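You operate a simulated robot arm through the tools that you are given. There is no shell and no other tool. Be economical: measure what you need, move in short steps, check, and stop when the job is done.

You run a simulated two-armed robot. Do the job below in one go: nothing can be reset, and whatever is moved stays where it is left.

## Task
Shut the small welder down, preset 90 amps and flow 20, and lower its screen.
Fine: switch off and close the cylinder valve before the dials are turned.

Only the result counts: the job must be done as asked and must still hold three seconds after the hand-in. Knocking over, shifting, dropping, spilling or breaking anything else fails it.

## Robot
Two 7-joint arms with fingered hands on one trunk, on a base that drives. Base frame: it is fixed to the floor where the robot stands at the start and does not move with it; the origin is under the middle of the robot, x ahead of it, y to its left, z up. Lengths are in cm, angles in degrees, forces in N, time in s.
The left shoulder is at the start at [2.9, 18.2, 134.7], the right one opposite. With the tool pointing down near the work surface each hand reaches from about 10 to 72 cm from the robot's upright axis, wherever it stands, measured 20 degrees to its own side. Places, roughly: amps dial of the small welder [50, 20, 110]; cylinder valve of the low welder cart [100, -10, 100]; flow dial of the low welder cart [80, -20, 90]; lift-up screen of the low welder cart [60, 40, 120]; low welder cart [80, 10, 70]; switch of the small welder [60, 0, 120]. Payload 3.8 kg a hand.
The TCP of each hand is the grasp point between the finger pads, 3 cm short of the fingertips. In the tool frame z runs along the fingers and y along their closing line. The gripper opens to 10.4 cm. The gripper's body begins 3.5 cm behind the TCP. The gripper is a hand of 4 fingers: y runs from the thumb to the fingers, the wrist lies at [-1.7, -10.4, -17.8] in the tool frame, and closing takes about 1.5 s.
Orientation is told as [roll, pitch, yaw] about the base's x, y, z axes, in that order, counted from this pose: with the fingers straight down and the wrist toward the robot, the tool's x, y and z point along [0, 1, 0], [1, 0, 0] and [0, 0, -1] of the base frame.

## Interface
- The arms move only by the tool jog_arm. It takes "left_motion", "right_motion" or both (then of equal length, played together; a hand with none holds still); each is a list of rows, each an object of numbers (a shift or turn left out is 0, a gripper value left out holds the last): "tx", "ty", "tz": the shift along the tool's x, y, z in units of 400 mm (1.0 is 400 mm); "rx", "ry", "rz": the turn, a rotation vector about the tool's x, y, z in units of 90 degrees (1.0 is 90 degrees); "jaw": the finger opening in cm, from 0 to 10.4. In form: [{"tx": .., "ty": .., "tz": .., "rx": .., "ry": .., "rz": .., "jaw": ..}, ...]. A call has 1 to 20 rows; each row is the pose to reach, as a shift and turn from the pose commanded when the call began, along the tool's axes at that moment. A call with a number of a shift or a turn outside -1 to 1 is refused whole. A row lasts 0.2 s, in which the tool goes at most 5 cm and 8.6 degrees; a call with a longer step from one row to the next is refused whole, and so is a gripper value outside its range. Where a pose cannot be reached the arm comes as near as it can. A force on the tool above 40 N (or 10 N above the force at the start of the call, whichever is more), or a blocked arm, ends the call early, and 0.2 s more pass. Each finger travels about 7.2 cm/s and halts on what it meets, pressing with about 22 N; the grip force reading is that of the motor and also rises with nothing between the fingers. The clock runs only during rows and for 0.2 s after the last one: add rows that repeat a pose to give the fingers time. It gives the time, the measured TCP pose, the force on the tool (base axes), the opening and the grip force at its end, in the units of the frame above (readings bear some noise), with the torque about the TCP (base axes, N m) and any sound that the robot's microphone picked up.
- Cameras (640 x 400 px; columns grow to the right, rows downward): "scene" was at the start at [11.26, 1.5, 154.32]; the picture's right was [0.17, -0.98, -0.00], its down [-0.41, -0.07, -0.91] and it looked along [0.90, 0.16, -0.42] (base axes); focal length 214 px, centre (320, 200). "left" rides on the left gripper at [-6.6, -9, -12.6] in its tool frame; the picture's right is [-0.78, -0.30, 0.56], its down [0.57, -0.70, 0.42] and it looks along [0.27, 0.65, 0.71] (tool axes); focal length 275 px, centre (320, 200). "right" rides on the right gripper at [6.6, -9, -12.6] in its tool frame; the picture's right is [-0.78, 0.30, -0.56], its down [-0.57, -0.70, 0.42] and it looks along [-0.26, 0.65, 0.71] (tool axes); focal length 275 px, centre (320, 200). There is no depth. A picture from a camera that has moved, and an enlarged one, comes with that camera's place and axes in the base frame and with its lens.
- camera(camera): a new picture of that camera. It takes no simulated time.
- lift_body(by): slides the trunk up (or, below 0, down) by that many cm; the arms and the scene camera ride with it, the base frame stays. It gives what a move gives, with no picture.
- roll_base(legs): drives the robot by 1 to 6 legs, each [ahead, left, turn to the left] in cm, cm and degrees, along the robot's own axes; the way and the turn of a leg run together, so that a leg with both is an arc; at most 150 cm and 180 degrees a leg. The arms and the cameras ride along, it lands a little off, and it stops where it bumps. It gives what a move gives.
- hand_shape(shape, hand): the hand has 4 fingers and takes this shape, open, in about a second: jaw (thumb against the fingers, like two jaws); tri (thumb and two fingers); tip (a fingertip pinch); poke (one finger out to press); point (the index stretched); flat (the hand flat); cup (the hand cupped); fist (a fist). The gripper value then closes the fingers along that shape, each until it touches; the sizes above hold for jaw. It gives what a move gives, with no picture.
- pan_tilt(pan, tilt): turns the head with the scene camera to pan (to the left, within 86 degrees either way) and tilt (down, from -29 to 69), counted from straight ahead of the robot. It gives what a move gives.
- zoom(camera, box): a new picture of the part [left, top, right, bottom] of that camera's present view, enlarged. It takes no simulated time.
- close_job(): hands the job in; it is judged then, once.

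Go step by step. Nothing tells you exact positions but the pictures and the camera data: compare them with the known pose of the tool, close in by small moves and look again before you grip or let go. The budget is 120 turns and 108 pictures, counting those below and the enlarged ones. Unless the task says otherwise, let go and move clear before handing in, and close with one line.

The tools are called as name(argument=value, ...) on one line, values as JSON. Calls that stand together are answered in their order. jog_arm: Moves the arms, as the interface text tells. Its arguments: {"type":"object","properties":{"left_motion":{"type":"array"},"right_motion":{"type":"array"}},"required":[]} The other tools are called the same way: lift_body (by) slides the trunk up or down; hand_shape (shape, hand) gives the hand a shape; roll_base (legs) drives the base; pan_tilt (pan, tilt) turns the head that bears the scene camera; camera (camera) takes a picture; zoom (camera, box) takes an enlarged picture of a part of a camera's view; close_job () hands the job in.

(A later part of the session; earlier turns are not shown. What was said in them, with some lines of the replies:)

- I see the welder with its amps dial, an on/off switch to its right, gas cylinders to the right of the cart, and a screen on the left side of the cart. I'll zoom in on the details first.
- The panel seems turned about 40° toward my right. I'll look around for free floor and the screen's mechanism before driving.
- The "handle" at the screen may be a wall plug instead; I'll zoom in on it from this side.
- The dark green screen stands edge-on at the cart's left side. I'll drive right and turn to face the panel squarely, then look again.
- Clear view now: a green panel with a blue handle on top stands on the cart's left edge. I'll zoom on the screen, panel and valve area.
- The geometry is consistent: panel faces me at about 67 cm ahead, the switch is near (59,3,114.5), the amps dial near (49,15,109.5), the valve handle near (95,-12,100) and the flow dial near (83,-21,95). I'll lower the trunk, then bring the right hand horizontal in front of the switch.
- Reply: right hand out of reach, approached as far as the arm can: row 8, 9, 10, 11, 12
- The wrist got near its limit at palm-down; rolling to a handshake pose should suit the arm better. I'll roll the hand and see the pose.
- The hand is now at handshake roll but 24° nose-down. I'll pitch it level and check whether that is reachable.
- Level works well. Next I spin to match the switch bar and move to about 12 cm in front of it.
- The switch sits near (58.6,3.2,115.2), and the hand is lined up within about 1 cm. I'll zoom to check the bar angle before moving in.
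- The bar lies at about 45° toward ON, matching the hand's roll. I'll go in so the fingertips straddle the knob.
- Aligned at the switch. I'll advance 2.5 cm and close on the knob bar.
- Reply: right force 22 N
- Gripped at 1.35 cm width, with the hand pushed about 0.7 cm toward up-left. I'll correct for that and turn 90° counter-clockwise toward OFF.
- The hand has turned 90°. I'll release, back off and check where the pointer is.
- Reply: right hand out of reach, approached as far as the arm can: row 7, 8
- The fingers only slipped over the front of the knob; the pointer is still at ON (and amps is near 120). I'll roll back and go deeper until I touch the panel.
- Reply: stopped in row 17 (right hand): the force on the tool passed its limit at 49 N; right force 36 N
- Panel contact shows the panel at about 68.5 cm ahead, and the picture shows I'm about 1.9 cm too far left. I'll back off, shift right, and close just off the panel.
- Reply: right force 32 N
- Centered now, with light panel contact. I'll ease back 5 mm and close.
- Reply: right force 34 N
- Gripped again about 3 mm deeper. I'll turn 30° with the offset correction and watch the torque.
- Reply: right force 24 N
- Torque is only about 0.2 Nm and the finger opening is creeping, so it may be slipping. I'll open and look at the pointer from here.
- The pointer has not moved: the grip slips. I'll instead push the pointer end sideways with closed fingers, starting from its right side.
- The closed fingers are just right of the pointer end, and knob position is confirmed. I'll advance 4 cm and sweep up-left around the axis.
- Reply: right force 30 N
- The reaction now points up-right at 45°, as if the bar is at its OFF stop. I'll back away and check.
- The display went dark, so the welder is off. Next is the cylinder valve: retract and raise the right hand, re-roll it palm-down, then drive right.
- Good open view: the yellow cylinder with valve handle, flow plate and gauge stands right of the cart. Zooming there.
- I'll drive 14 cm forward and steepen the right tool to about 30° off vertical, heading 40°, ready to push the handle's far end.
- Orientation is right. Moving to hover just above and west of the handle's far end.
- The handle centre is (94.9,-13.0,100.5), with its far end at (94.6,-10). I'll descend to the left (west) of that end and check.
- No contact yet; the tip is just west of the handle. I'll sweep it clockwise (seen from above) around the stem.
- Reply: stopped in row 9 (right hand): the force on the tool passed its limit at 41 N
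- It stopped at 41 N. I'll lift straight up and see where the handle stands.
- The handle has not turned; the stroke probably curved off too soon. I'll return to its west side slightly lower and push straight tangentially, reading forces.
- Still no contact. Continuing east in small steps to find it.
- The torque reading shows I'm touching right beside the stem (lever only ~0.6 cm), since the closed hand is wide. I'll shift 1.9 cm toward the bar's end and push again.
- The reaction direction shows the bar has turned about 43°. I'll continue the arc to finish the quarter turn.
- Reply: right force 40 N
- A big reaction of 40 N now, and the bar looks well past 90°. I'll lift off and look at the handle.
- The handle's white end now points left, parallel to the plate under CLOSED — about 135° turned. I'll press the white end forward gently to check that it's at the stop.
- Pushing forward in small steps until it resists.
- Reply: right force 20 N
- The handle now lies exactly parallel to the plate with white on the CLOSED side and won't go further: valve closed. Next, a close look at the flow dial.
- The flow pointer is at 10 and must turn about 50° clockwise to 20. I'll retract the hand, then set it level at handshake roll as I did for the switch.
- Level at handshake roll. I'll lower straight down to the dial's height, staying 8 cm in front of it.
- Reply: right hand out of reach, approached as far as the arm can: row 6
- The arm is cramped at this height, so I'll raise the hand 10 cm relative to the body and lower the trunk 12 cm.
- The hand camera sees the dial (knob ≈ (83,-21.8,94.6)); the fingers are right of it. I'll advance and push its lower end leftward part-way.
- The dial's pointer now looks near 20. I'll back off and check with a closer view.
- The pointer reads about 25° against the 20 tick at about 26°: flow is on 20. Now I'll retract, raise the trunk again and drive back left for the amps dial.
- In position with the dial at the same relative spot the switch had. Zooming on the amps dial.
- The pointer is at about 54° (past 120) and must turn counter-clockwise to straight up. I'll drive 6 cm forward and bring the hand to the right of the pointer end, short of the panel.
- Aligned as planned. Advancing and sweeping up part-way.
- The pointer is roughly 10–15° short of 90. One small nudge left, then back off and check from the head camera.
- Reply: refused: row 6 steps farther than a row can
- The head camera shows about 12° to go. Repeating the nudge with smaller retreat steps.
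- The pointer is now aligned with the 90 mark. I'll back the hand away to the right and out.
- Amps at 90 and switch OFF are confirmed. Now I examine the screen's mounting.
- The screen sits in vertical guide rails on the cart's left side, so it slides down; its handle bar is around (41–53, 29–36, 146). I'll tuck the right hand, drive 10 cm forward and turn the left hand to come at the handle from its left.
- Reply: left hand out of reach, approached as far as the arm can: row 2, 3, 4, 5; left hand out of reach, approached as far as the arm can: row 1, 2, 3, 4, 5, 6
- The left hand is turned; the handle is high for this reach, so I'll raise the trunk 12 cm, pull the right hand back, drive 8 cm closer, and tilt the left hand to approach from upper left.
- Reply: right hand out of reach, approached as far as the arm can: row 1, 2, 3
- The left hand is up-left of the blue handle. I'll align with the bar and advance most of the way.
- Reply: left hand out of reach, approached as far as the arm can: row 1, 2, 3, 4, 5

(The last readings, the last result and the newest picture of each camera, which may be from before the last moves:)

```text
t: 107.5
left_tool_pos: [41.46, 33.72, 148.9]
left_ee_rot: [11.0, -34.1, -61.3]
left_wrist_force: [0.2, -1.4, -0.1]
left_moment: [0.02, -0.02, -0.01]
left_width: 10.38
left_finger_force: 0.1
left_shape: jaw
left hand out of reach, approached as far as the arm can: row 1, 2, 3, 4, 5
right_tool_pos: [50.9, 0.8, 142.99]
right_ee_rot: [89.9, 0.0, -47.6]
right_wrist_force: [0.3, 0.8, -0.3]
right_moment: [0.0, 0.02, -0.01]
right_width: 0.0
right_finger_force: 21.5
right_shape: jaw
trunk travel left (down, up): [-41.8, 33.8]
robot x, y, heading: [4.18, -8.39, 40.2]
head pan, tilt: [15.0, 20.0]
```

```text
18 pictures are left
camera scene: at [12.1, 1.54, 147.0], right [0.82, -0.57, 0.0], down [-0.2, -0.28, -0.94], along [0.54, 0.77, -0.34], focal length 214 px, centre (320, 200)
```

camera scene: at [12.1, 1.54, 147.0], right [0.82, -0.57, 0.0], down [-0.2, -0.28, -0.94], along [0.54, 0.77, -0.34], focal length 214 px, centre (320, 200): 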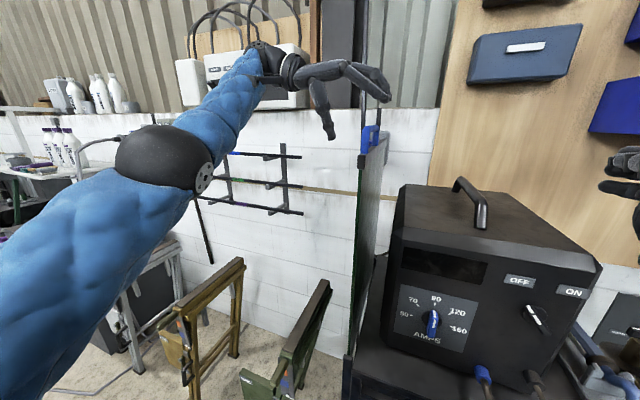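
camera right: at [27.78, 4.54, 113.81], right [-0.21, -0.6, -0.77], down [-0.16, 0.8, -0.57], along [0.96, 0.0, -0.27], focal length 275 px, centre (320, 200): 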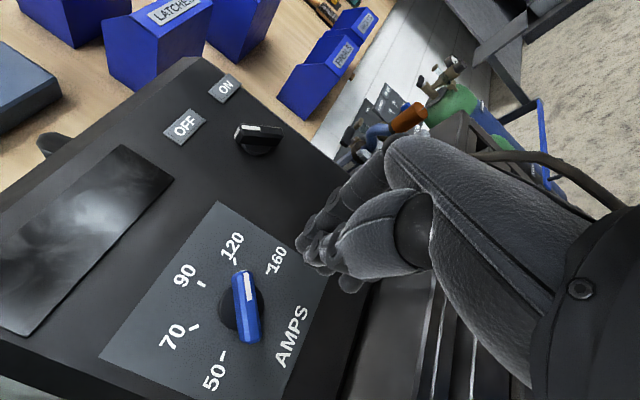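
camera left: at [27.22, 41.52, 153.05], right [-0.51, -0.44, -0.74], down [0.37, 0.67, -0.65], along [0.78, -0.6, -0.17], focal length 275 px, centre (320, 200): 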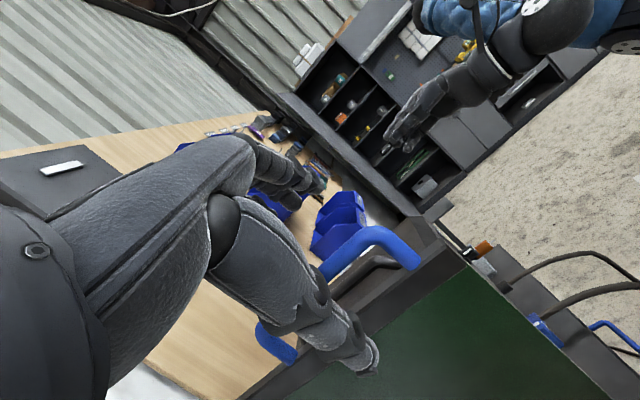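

The thumb and fingers straddle the bar from upper left, but the arm is near its reach. I'll raise the trunk 15 cm and bring the hand down onto the bar relative to it.

lift_body(by=15)

jog_arm(left_motion=[{"tx": -0.004, "ty": -0.03, "tz": 0.06}, {"tx": -0.008, "ty": -0.06, "tz": 0.12}, {"tx": -0.012, "ty": -0.09, "tz": 0.18}, {"tx": -0.016, "ty": -0.12, "tz": 0.24}, {"tx": -0.02, "ty": -0.14, "tz": 0.3}, {"tx": -0.024, "ty": -0.16, "tz": 0.35}, {"tx": -0.028, "ty": -0.18, "tz": 0.4}])

camera(camera="left")

zoom(camera="scene", box=[280, 100, 440, 220])

```text
t: 109.2
left_tool_pos: [39.49, 32.33, 166.05]
left_ee_rot: [13.6, -33.6, -62.9]
left_wrist_force: [-0.1, 0.5, -0.4]
left_moment: [0.03, -0.01, 0.02]
left_width: 10.39
left_finger_force: 0.1
left_shape: jaw
right_tool_pos: [50.89, 0.7, 157.94]
right_ee_rot: [89.9, 0.0, -47.7]
right_wrist_force: [-0.1, -0.7, -0.1]
right_moment: [-0.01, 0.02, 0.0]
right_width: 0.03
right_finger_force: 21.6
right_shape: jaw
trunk travel left (down, up): [-56.8, 18.8]
robot x, y, heading: [3.67, -8.88, 40.2]
head pan, tilt: [15.0, 20.0]
```

```text
t: 110.8
left_tool_pos: [42.96, 31.05, 149.1]
left_ee_rot: [13.8, -33.7, -62.9]
left_wrist_force: [0.3, -0.2, -0.1]
left_moment: [0.0, -0.02, 0.02]
left_width: 10.42
left_finger_force: 0.0
left_shape: jaw
right_tool_pos: [50.95, 0.74, 157.99]
right_ee_rot: [89.9, 0.0, -47.7]
right_wrist_force: [-1.0, 0.2, -0.2]
right_moment: [0.0, 0.02, 0.01]
right_width: 0.0
right_finger_force: 21.9
right_shape: jaw
trunk travel left (down, up): [-56.8, 18.8]
robot x, y, heading: [3.63, -8.22, 40.4]
head pan, tilt: [15.0, 20.0]
```

```text
17 pictures are left
camera left: at [28.71, 38.68, 152.84], right [-0.48, -0.42, -0.77], down [0.39, 0.68, -0.62], along [0.78, -0.6, -0.17], focal length 275 px, centre (320, 200)
```

left: 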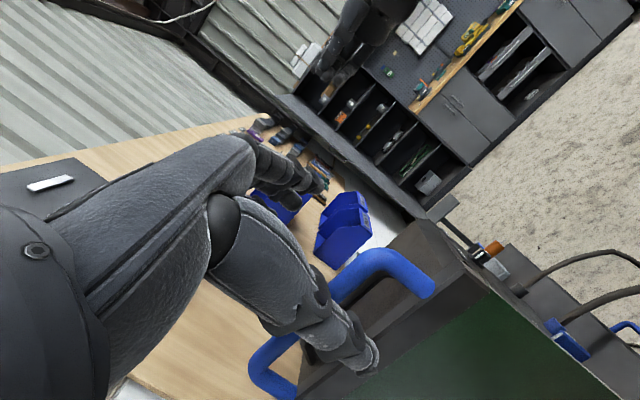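

```text
3.33 times, centred on (360, 160) of scene
camera zoom: at [10.38, 0.12, 162.08], right [0.82, -0.57, 0.0], down [-0.2, -0.28, -0.94], along [0.54, 0.77, -0.34], focal length 715 px, centre (187, 333)
```

zoom: 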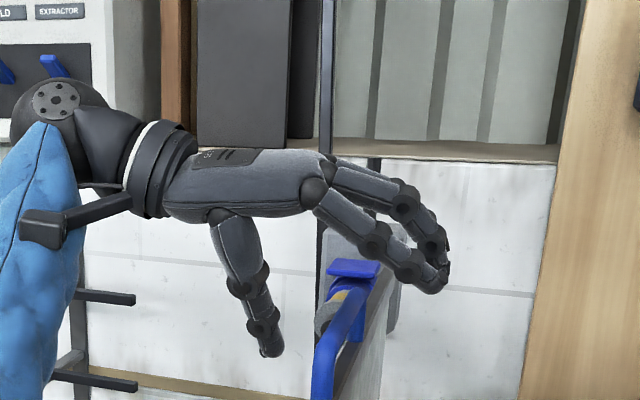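

The hand hovers just above the bar. I'll lower the last 4 cm onto it and close.

jog_arm(left_motion=[{"tx": 0.015, "ty": -0.026, "tz": 0.05}, {"tx": 0.03, "ty": -0.052, "tz": 0.099}, {"tx": 0.03, "ty": -0.052, "tz": 0.099, "jaw": 0}, {"tx": 0.03, "ty": -0.052, "tz": 0.099}, {"tx": 0.03, "ty": -0.052, "tz": 0.099}, {"tx": 0.03, "ty": -0.052, "tz": 0.099}, {"tx": 0.03, "ty": -0.052, "tz": 0.099}, {"tx": 0.03, "ty": -0.052, "tz": 0.099}])

zoom(camera="scene", box=[280, 100, 440, 220])

```text
t: 112.6
left_tool_pos: [44.96, 31.92, 144.91]
left_ee_rot: [13.7, -33.6, -62.9]
left_wrist_force: [-0.4, -1.1, 1.1]
left_moment: [0.58, 0.47, 0.26]
left_width: 1.55
left_finger_force: 21.8
left_shape: jaw
right_tool_pos: [50.86, 0.72, 157.84]
right_ee_rot: [90.0, 0.0, -47.7]
right_wrist_force: [0.3, -0.2, -0.6]
right_moment: [-0.02, 0.01, 0.03]
right_width: 0.01
right_finger_force: 21.7
right_shape: jaw
trunk travel left (down, up): [-56.8, 18.8]
robot x, y, heading: [3.85, -8.24, 40.2]
head pan, tilt: [15.0, 20.0]
```

```text
3.33 times, centred on (360, 160) of scene
camera zoom: at [10.36, 0.07, 162.08], right [0.82, -0.57, 0.0], down [-0.2, -0.28, -0.94], along [0.54, 0.77, -0.34], focal length 715 px, centre (187, 333)
```

zoom: 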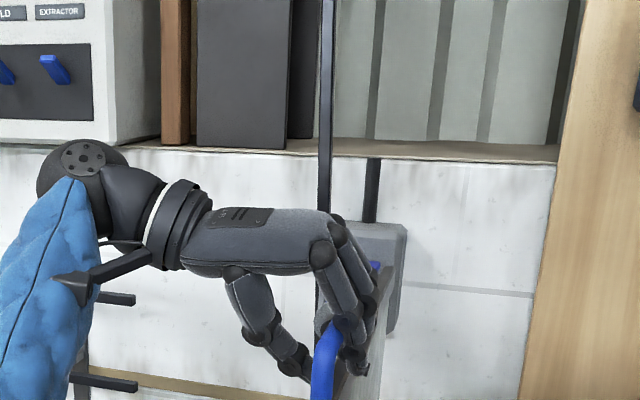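

The bar is gripped (1.55 cm). I'll pull straight down 6 cm and read the forces.

jog_arm(left_motion=[{"tx": -0.0074, "ty": -0.0208, "tz": 0.0303}, {"tx": -0.0149, "ty": -0.0416, "tz": 0.0606}, {"tx": -0.0223, "ty": -0.0624, "tz": 0.0909}, {"tx": -0.0297, "ty": -0.0833, "tz": 0.1212}])

```text
t: 113.6
left_tool_pos: [44.89, 31.95, 138.71]
left_ee_rot: [13.6, -33.7, -62.9]
left_wrist_force: [-1.0, 6.8, 1.5]
left_moment: [0.73, 0.59, 0.35]
left_width: 1.6
left_finger_force: 22.2
left_shape: jaw
right_tool_pos: [50.73, 0.77, 157.91]
right_ee_rot: [89.8, -0.1, -47.7]
right_wrist_force: [0.6, 0.3, -0.4]
right_moment: [-0.03, -0.05, -0.02]
right_width: 0.0
right_finger_force: 21.7
right_shape: jaw
trunk travel left (down, up): [-56.8, 18.8]
robot x, y, heading: [3.84, -8.06, 40.1]
head pan, tilt: [15.0, 20.0]
```

It slides freely. Continuing down another 18 cm.

jog_arm(left_motion=[{"tx": -0.0099, "ty": -0.0278, "tz": 0.0404}, {"tx": -0.0198, "ty": -0.0555, "tz": 0.0808}, {"tx": -0.0297, "ty": -0.0833, "tz": 0.1212}, {"tx": -0.0396, "ty": -0.111, "tz": 0.1616}, {"tx": -0.0495, "ty": -0.1388, "tz": 0.202}, {"tx": -0.0594, "ty": -0.1665, "tz": 0.2424}, {"tx": -0.0693, "ty": -0.1943, "tz": 0.2828}, {"tx": -0.0792, "ty": -0.222, "tz": 0.3232}, {"tx": -0.0891, "ty": -0.2498, "tz": 0.3636}])

camera(camera="scene")

```text
t: 115.6
left_tool_pos: [44.94, 31.87, 120.65]
left_ee_rot: [13.6, -33.6, -62.8]
left_wrist_force: [-0.6, 7.8, 0.9]
left_moment: [0.74, 0.59, 0.33]
left_width: 1.62
left_finger_force: 22.1
left_shape: jaw
right_tool_pos: [50.87, 0.77, 157.92]
right_ee_rot: [89.9, 0.0, -47.7]
right_wrist_force: [-0.7, 0.1, 0.5]
right_moment: [-0.03, 0.02, -0.01]
right_width: 0.0
right_finger_force: 21.7
right_shape: jaw
trunk travel left (down, up): [-56.8, 18.8]
robot x, y, heading: [3.93, -8.18, 40.1]
head pan, tilt: [15.0, 20.0]
```

```text
14 pictures are left
camera scene: at [10.38, 0.25, 162.07], right [0.82, -0.57, 0.0], down [-0.2, -0.28, -0.94], along [0.54, 0.77, -0.34], focal length 214 px, centre (320, 200)
```

scene: 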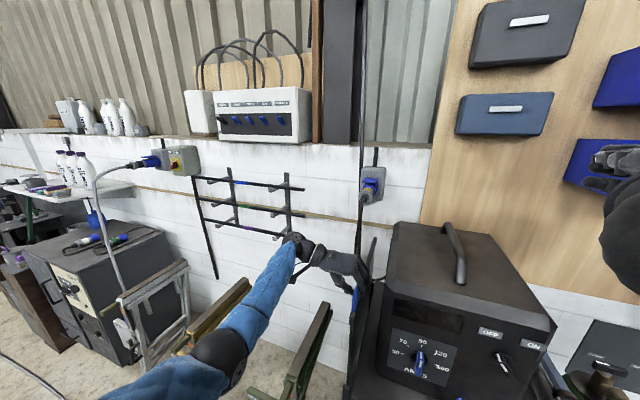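

The screen is following down. Continuing in steps until it bottoms out.

jog_arm(left_motion=[{"tx": -0.0099, "ty": -0.0278, "tz": 0.0404}, {"tx": -0.0198, "ty": -0.0555, "tz": 0.0808}, {"tx": -0.0297, "ty": -0.0833, "tz": 0.1212}, {"tx": -0.0396, "ty": -0.111, "tz": 0.1616}, {"tx": -0.0495, "ty": -0.1388, "tz": 0.202}, {"tx": -0.0594, "ty": -0.1665, "tz": 0.2424}])

camera(camera="scene")

```text
t: 117.0
left_tool_pos: [45.01, 31.86, 108.72]
left_ee_rot: [13.7, -33.7, -62.9]
left_wrist_force: [3.2, 8.6, 2.0]
left_moment: [0.7, 0.56, 0.42]
left_width: 1.63
left_finger_force: 22.0
left_shape: jaw
right_tool_pos: [50.93, 0.81, 157.88]
right_ee_rot: [90.0, 0.1, -47.6]
right_wrist_force: [-0.3, 0.3, -0.2]
right_moment: [0.02, -0.01, 0.0]
right_width: 0.0
right_finger_force: 21.7
right_shape: jaw
trunk travel left (down, up): [-56.8, 18.8]
robot x, y, heading: [3.96, -8.74, 39.9]
head pan, tilt: [15.0, 20.0]
```

```text
13 pictures are left
camera scene: at [10.46, 0.25, 162.07], right [0.82, -0.57, 0.0], down [-0.2, -0.28, -0.94], along [0.54, 0.77, -0.34], focal length 214 px, centre (320, 200)
```

scene: 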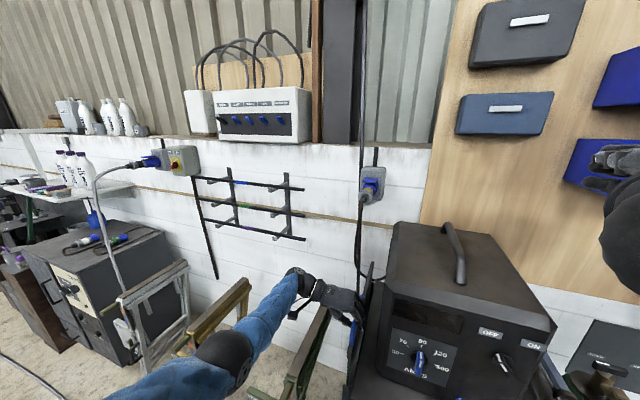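

jog_arm(left_motion=[{"tx": -0.005, "ty": -0.0139, "tz": 0.0202}, {"tx": -0.0099, "ty": -0.0278, "tz": 0.0404}, {"tx": -0.0149, "ty": -0.0416, "tz": 0.0606}, {"tx": -0.0198, "ty": -0.0555, "tz": 0.0808}, {"tx": -0.0248, "ty": -0.0694, "tz": 0.101}, {"tx": -0.0297, "ty": -0.0833, "tz": 0.1212}, {"tx": -0.0347, "ty": -0.0971, "tz": 0.1414}, {"tx": -0.0396, "ty": -0.111, "tz": 0.1616}])

camera(camera="left")

```text
t: 118.5
left_tool_pos: [44.31, 31.22, 104.48]
left_ee_rot: [15.3, -33.7, -63.2]
left_wrist_force: [1.8, 8.0, 8.4]
left_moment: [1.0, 0.35, 0.5]
left_width: 1.65
left_finger_force: 21.5
left_shape: jaw
left hand out of reach, approached as far as the arm can: row 3, 4, 5, 6, 7
right_tool_pos: [50.86, 0.71, 158.09]
right_ee_rot: [90.0, 0.0, -47.6]
right_wrist_force: [0.3, -0.2, 1.1]
right_moment: [0.0, 0.01, 0.01]
right_width: 0.02
right_finger_force: 22.3
right_shape: jaw
trunk travel left (down, up): [-56.8, 18.8]
robot x, y, heading: [3.7, -8.33, 40.4]
head pan, tilt: [15.0, 20.0]
stopped in row 7 (left hand): the force on the tool passed its limit at 44 N (the readings are from after the stop); the commanded pose is now the measured one
```

```text
12 pictures are left
camera left: at [29.74, 38.75, 108.06], right [-0.46, -0.42, -0.78], down [0.4, 0.69, -0.6], along [0.79, -0.59, -0.15], focal length 275 px, centre (320, 200)
```

left: 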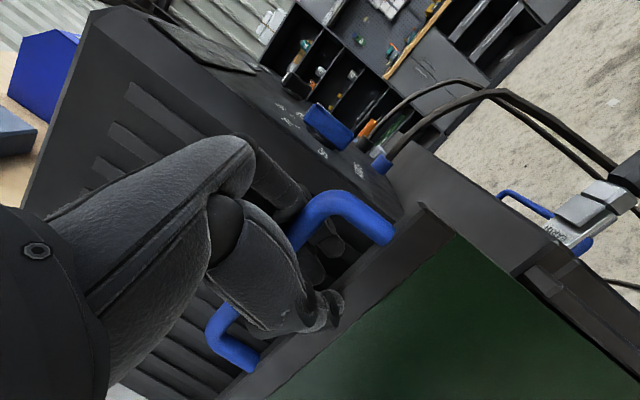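

The arm hit its reach limit near z 104.5. I'll use the trunk to continue down and see whether the screen is at its stop.

lift_body(by=-4)

```text
t: 119.0
left_tool_pos: [44.28, 31.47, 104.37]
left_ee_rot: [16.2, -34.4, -63.9]
left_wrist_force: [-16.7, -0.4, 18.5]
left_moment: [1.25, 0.59, 0.5]
left_width: 1.69
left_finger_force: 21.2
left_shape: jaw
right_tool_pos: [50.73, 0.57, 156.91]
right_ee_rot: [90.0, 0.0, -47.6]
right_wrist_force: [0.7, 0.0, -0.8]
right_moment: [0.02, -0.05, 0.04]
right_width: 0.0
right_finger_force: 21.8
right_shape: jaw
trunk travel left (down, up): [-55.7, 19.9]
robot x, y, heading: [3.99, -8.42, 40.4]
head pan, tilt: [15.0, 20.0]
stopped: the force on the tool passed its limit at 49 N (the readings are from after the stop); the commanded pose is now the measured one
```

The handle won't go lower (49 N, 40 cm of travel): the screen is at its bottom stop. I'll release and retreat up-left.

jog_arm(left_motion=[{"jaw": 6}, {"jaw": 6}, {"jaw": 6}, {"jaw": 6}, {"tz": -0.06}, {"tz": -0.14}, {"tz": -0.22}, {"tz": -0.3}])

camera(camera="left")

camera(camera="scene")

```text
t: 120.8
left_tool_pos: [38.49, 36.06, 113.64]
left_ee_rot: [16.1, -34.3, -63.5]
left_wrist_force: [-0.7, -0.2, -0.9]
left_moment: [-0.03, -0.01, -0.02]
left_width: 6.01
left_finger_force: 0.1
left_shape: jaw
right_tool_pos: [50.73, 0.93, 156.85]
right_ee_rot: [89.9, 0.1, -47.6]
right_wrist_force: [0.1, 0.2, -0.9]
right_moment: [0.0, -0.01, -0.02]
right_width: 0.0
right_finger_force: 21.6
right_shape: jaw
trunk travel left (down, up): [-55.7, 19.9]
robot x, y, heading: [3.54, -8.09, 39.9]
head pan, tilt: [15.0, 20.0]
```

```text
11 pictures are left
camera left: at [23.84, 43.52, 116.92], right [-0.45, -0.42, -0.79], down [0.4, 0.69, -0.6], along [0.8, -0.59, -0.14], focal length 275 px, centre (320, 200)
```

left: 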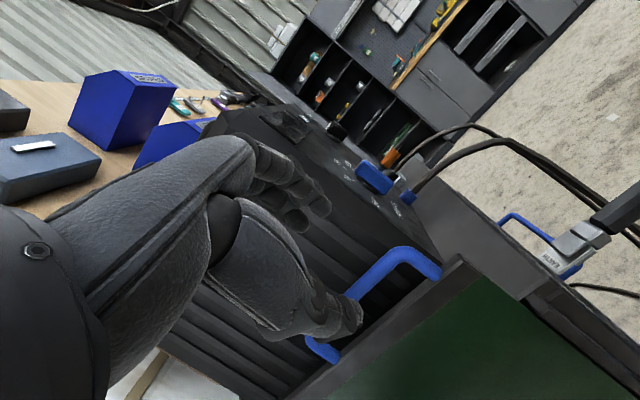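

```text
10 pictures are left
camera scene: at [10.33, 0.21, 160.96], right [0.82, -0.57, 0.0], down [-0.19, -0.28, -0.94], along [0.54, 0.77, -0.34], focal length 214 px, centre (320, 200)
```

scene: 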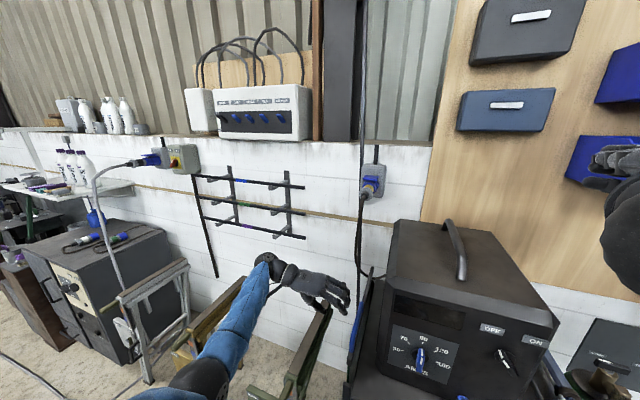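

The handle is down near cart-top level. To be sure it is truly at the stop, I'll lower the trunk for better reach and press on the handle again.

jog_arm(left_motion=[{"tx": 0.02, "ty": 0.05, "tz": -0.075}, {"tx": 0.04, "ty": 0.1, "tz": -0.15}, {"tx": 0.06, "ty": 0.155, "tz": -0.225}, {"tx": 0.083, "ty": 0.206, "tz": -0.3}])

lift_body(by=-15)

jog_arm(left_motion=[{"tz": 0.07, "jaw": 6}, {"tz": 0.14}, {"tz": 0.21}, {"tz": 0.27}])

camera(camera="left")

```text
t: 121.8
left_tool_pos: [38.42, 35.99, 128.52]
left_ee_rot: [16.0, -34.3, -63.6]
left_wrist_force: [0.4, 0.1, -0.2]
left_moment: [0.0, -0.02, 0.02]
left_width: 6.01
left_finger_force: 0.0
left_shape: jaw
right_tool_pos: [50.8, 0.69, 156.87]
right_ee_rot: [90.0, 0.0, -47.6]
right_wrist_force: [0.4, 0.3, -0.3]
right_moment: [0.03, 0.02, -0.02]
right_width: 0.0
right_finger_force: 22.0
right_shape: jaw
trunk travel left (down, up): [-55.7, 19.9]
robot x, y, heading: [3.83, -8.65, 40.0]
head pan, tilt: [15.0, 20.0]
```

```text
t: 123.5
left_tool_pos: [38.4, 36.06, 113.65]
left_ee_rot: [16.1, -34.3, -63.7]
left_wrist_force: [0.9, 0.0, 0.3]
left_moment: [0.0, 0.03, 0.01]
left_width: 5.99
left_finger_force: 0.0
left_shape: jaw
right_tool_pos: [50.82, 0.74, 141.82]
right_ee_rot: [90.0, 0.1, -47.7]
right_wrist_force: [-0.4, 0.8, -0.4]
right_moment: [0.0, 0.05, 0.03]
right_width: 0.0
right_finger_force: 22.1
right_shape: jaw
trunk travel left (down, up): [-40.7, 34.9]
robot x, y, heading: [4.07, -8.54, 40.2]
head pan, tilt: [15.0, 20.0]
```

```text
t: 124.5
left_tool_pos: [43.76, 32.03, 105.02]
left_ee_rot: [16.0, -34.3, -63.8]
left_wrist_force: [1.1, -0.4, 0.6]
left_moment: [0.01, 0.02, -0.02]
left_width: 6.0
left_finger_force: 0.1
left_shape: jaw
right_tool_pos: [50.87, 0.75, 141.78]
right_ee_rot: [90.0, 0.0, -47.6]
right_wrist_force: [-1.1, -0.9, -0.5]
right_moment: [0.0, 0.0, 0.02]
right_width: 0.03
right_finger_force: 21.6
right_shape: jaw
trunk travel left (down, up): [-40.7, 34.9]
robot x, y, heading: [3.88, -8.16, 40.1]
head pan, tilt: [15.0, 20.0]
```

```text
9 pictures are left
camera left: at [29.19, 39.48, 108.27], right [-0.45, -0.42, -0.79], down [0.4, 0.69, -0.6], along [0.8, -0.59, -0.14], focal length 275 px, centre (320, 200)
```

left: 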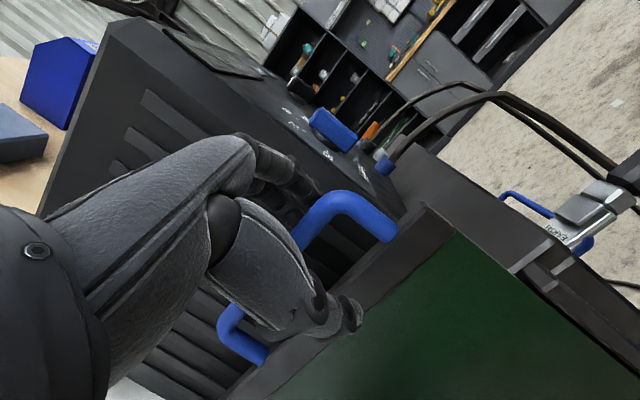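

Back around the bar. I'll grip and press straight down in 1 cm steps.

jog_arm(left_motion=[{"jaw": 0}, {"jaw": 0}, {"jaw": 0}, {"jaw": 0}, {"jaw": 0}, {"tx": -0.0055, "ty": -0.0138, "tz": 0.02}, {"tx": -0.011, "ty": -0.0275, "tz": 0.04}, {"tx": -0.0165, "ty": -0.0413, "tz": 0.06}, {"tx": -0.022, "ty": -0.055, "tz": 0.08}, {"tx": -0.0275, "ty": -0.0688, "tz": 0.1}, {"tx": -0.033, "ty": -0.0825, "tz": 0.12}])

```text
t: 126.1
left_tool_pos: [43.65, 32.17, 104.93]
left_ee_rot: [17.5, -34.9, -64.5]
left_wrist_force: [-15.0, -4.3, 15.3]
left_moment: [0.84, 0.72, 0.1]
left_width: 1.12
left_finger_force: 22.0
left_shape: jaw
right_tool_pos: [50.72, 0.61, 141.86]
right_ee_rot: [90.0, 0.0, -47.5]
right_wrist_force: [0.7, -0.5, 0.2]
right_moment: [-0.02, 0.0, -0.02]
right_width: 0.02
right_finger_force: 22.3
right_shape: jaw
trunk travel left (down, up): [-40.7, 34.9]
robot x, y, heading: [4.09, -8.35, 40.3]
head pan, tilt: [15.0, 20.0]
stopped in row 7 (left hand): the force on the tool passed its limit at 45 N (the readings are from after the stop); the commanded pose is now the measured one
```

Firmly blocked: the screen is fully down. I'll release, retreat, back the robot off, and do a final check.

jog_arm(left_motion=[{"jaw": 6}, {"jaw": 6}, {"jaw": 6}, {"jaw": 6}, {"tz": -0.06}, {"tz": -0.14}, {"tz": -0.22}, {"tz": -0.3}, {"tz": -0.36, "ty": 0.08}, {"tz": -0.42, "ty": 0.16}])

roll_base(legs=[[-30, 0, 0], [0, -12, 0]])

pan_tilt(pan=5, tilt=28)

camera(camera="scene")

```text
t: 128.3
left_tool_pos: [37.63, 33.58, 121.44]
left_ee_rot: [17.2, -34.9, -63.9]
left_wrist_force: [0.5, 0.7, -0.2]
left_moment: [0.01, -0.01, 0.01]
left_width: 5.95
left_finger_force: 0.1
left_shape: jaw
right_tool_pos: [50.88, 0.72, 141.76]
right_ee_rot: [89.9, 0.0, -47.6]
right_wrist_force: [-0.1, 0.6, 1.1]
right_moment: [0.0, 0.0, 0.02]
right_width: 0.0
right_finger_force: 22.5
right_shape: jaw
trunk travel left (down, up): [-40.7, 34.9]
robot x, y, heading: [3.61, -8.54, 40.4]
head pan, tilt: [15.0, 20.0]
```

```text
t: 131.2
left_tool_pos: [22.57, 4.92, 121.45]
left_ee_rot: [17.3, -34.8, -63.8]
left_wrist_force: [0.8, -0.6, 0.5]
left_moment: [0.01, -0.01, -0.01]
left_width: 5.97
left_finger_force: 0.1
left_shape: jaw
right_tool_pos: [35.78, -27.84, 141.87]
right_ee_rot: [89.9, 0.1, -47.5]
right_wrist_force: [0.6, -0.6, 0.2]
right_moment: [0.03, 0.02, 0.03]
right_width: 0.01
right_finger_force: 21.7
right_shape: jaw
trunk travel left (down, up): [-40.7, 34.9]
robot x, y, heading: [-11.02, -37.13, 40.3]
head pan, tilt: [15.0, 20.0]
```

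```text
t: 131.9
left_tool_pos: [22.38, 5.15, 121.38]
left_ee_rot: [17.2, -34.8, -63.9]
left_wrist_force: [0.4, 0.2, -0.1]
left_moment: [-0.01, 0.01, 0.0]
left_width: 5.95
left_finger_force: 0.0
left_shape: jaw
right_tool_pos: [35.65, -27.7, 141.81]
right_ee_rot: [89.9, 0.0, -47.4]
right_wrist_force: [-0.5, 0.1, 0.6]
right_moment: [-0.02, 0.01, -0.01]
right_width: 0.01
right_finger_force: 22.1
right_shape: jaw
trunk travel left (down, up): [-40.7, 34.9]
robot x, y, heading: [-11.11, -37.13, 40.7]
head pan, tilt: [5.0, 28.0]
```

```text
8 pictures are left
camera scene: at [-1.96, -28.08, 144.6], right [0.71, -0.7, 0.0], down [-0.33, -0.33, -0.88], along [0.62, 0.63, -0.47], focal length 214 px, centre (320, 200)
```

scene: 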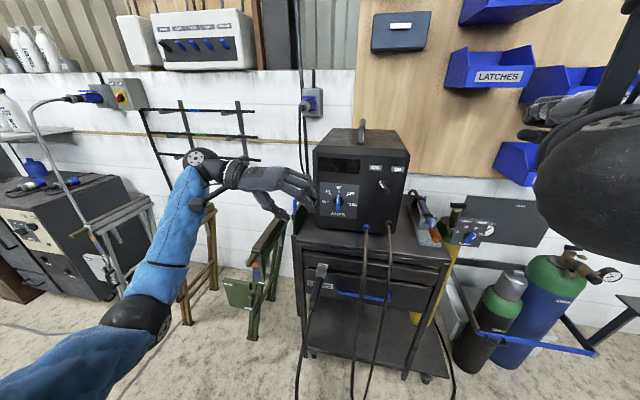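

Everything is standing in place. I'll do a final zoom on the panel, flow dial and valve handle.

zoom(camera="scene", box=[290, 140, 420, 230])

zoom(camera="scene", box=[430, 190, 510, 250])

```text
4.44 times, centred on (355, 185) of scene
camera zoom: at [-1.96, -28.08, 144.6], right [0.71, -0.7, 0.0], down [-0.33, -0.33, -0.88], along [0.62, 0.63, -0.47], focal length 953 px, centre (164, 267)
```

zoom: 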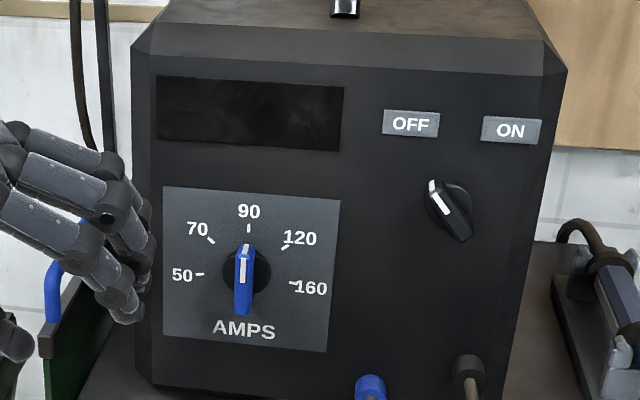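

```text
6.67 times, centred on (470, 220) of scene
camera zoom: at [-1.96, -28.08, 144.6], right [0.71, -0.7, 0.0], down [-0.33, -0.33, -0.88], along [0.62, 0.63, -0.47], focal length 1430 px, centre (-680, 67)
```

zoom: 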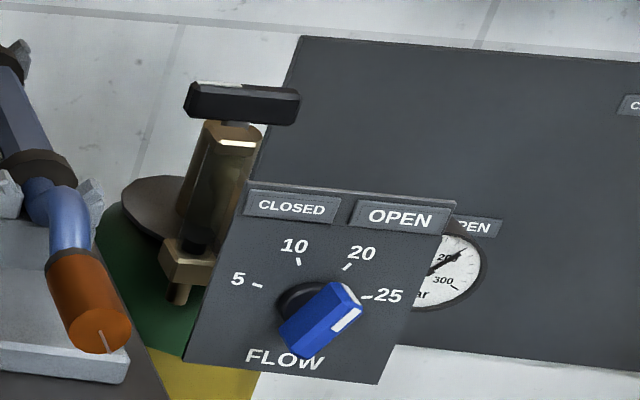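

Final check: switch OFF with the display dark, valve handle at CLOSED, amps on 90, flow on 20, and the screen fully lowered. Nothing else has been disturbed and both hands are clear, so I'm handing in.

close_job()

```text
The job is handed in.
```

The small welder is switched off and its cylinder valve closed, both before the dials were touched; amps read 90, flow reads 20 to within about 2° by camera, and the screen is fully lowered.
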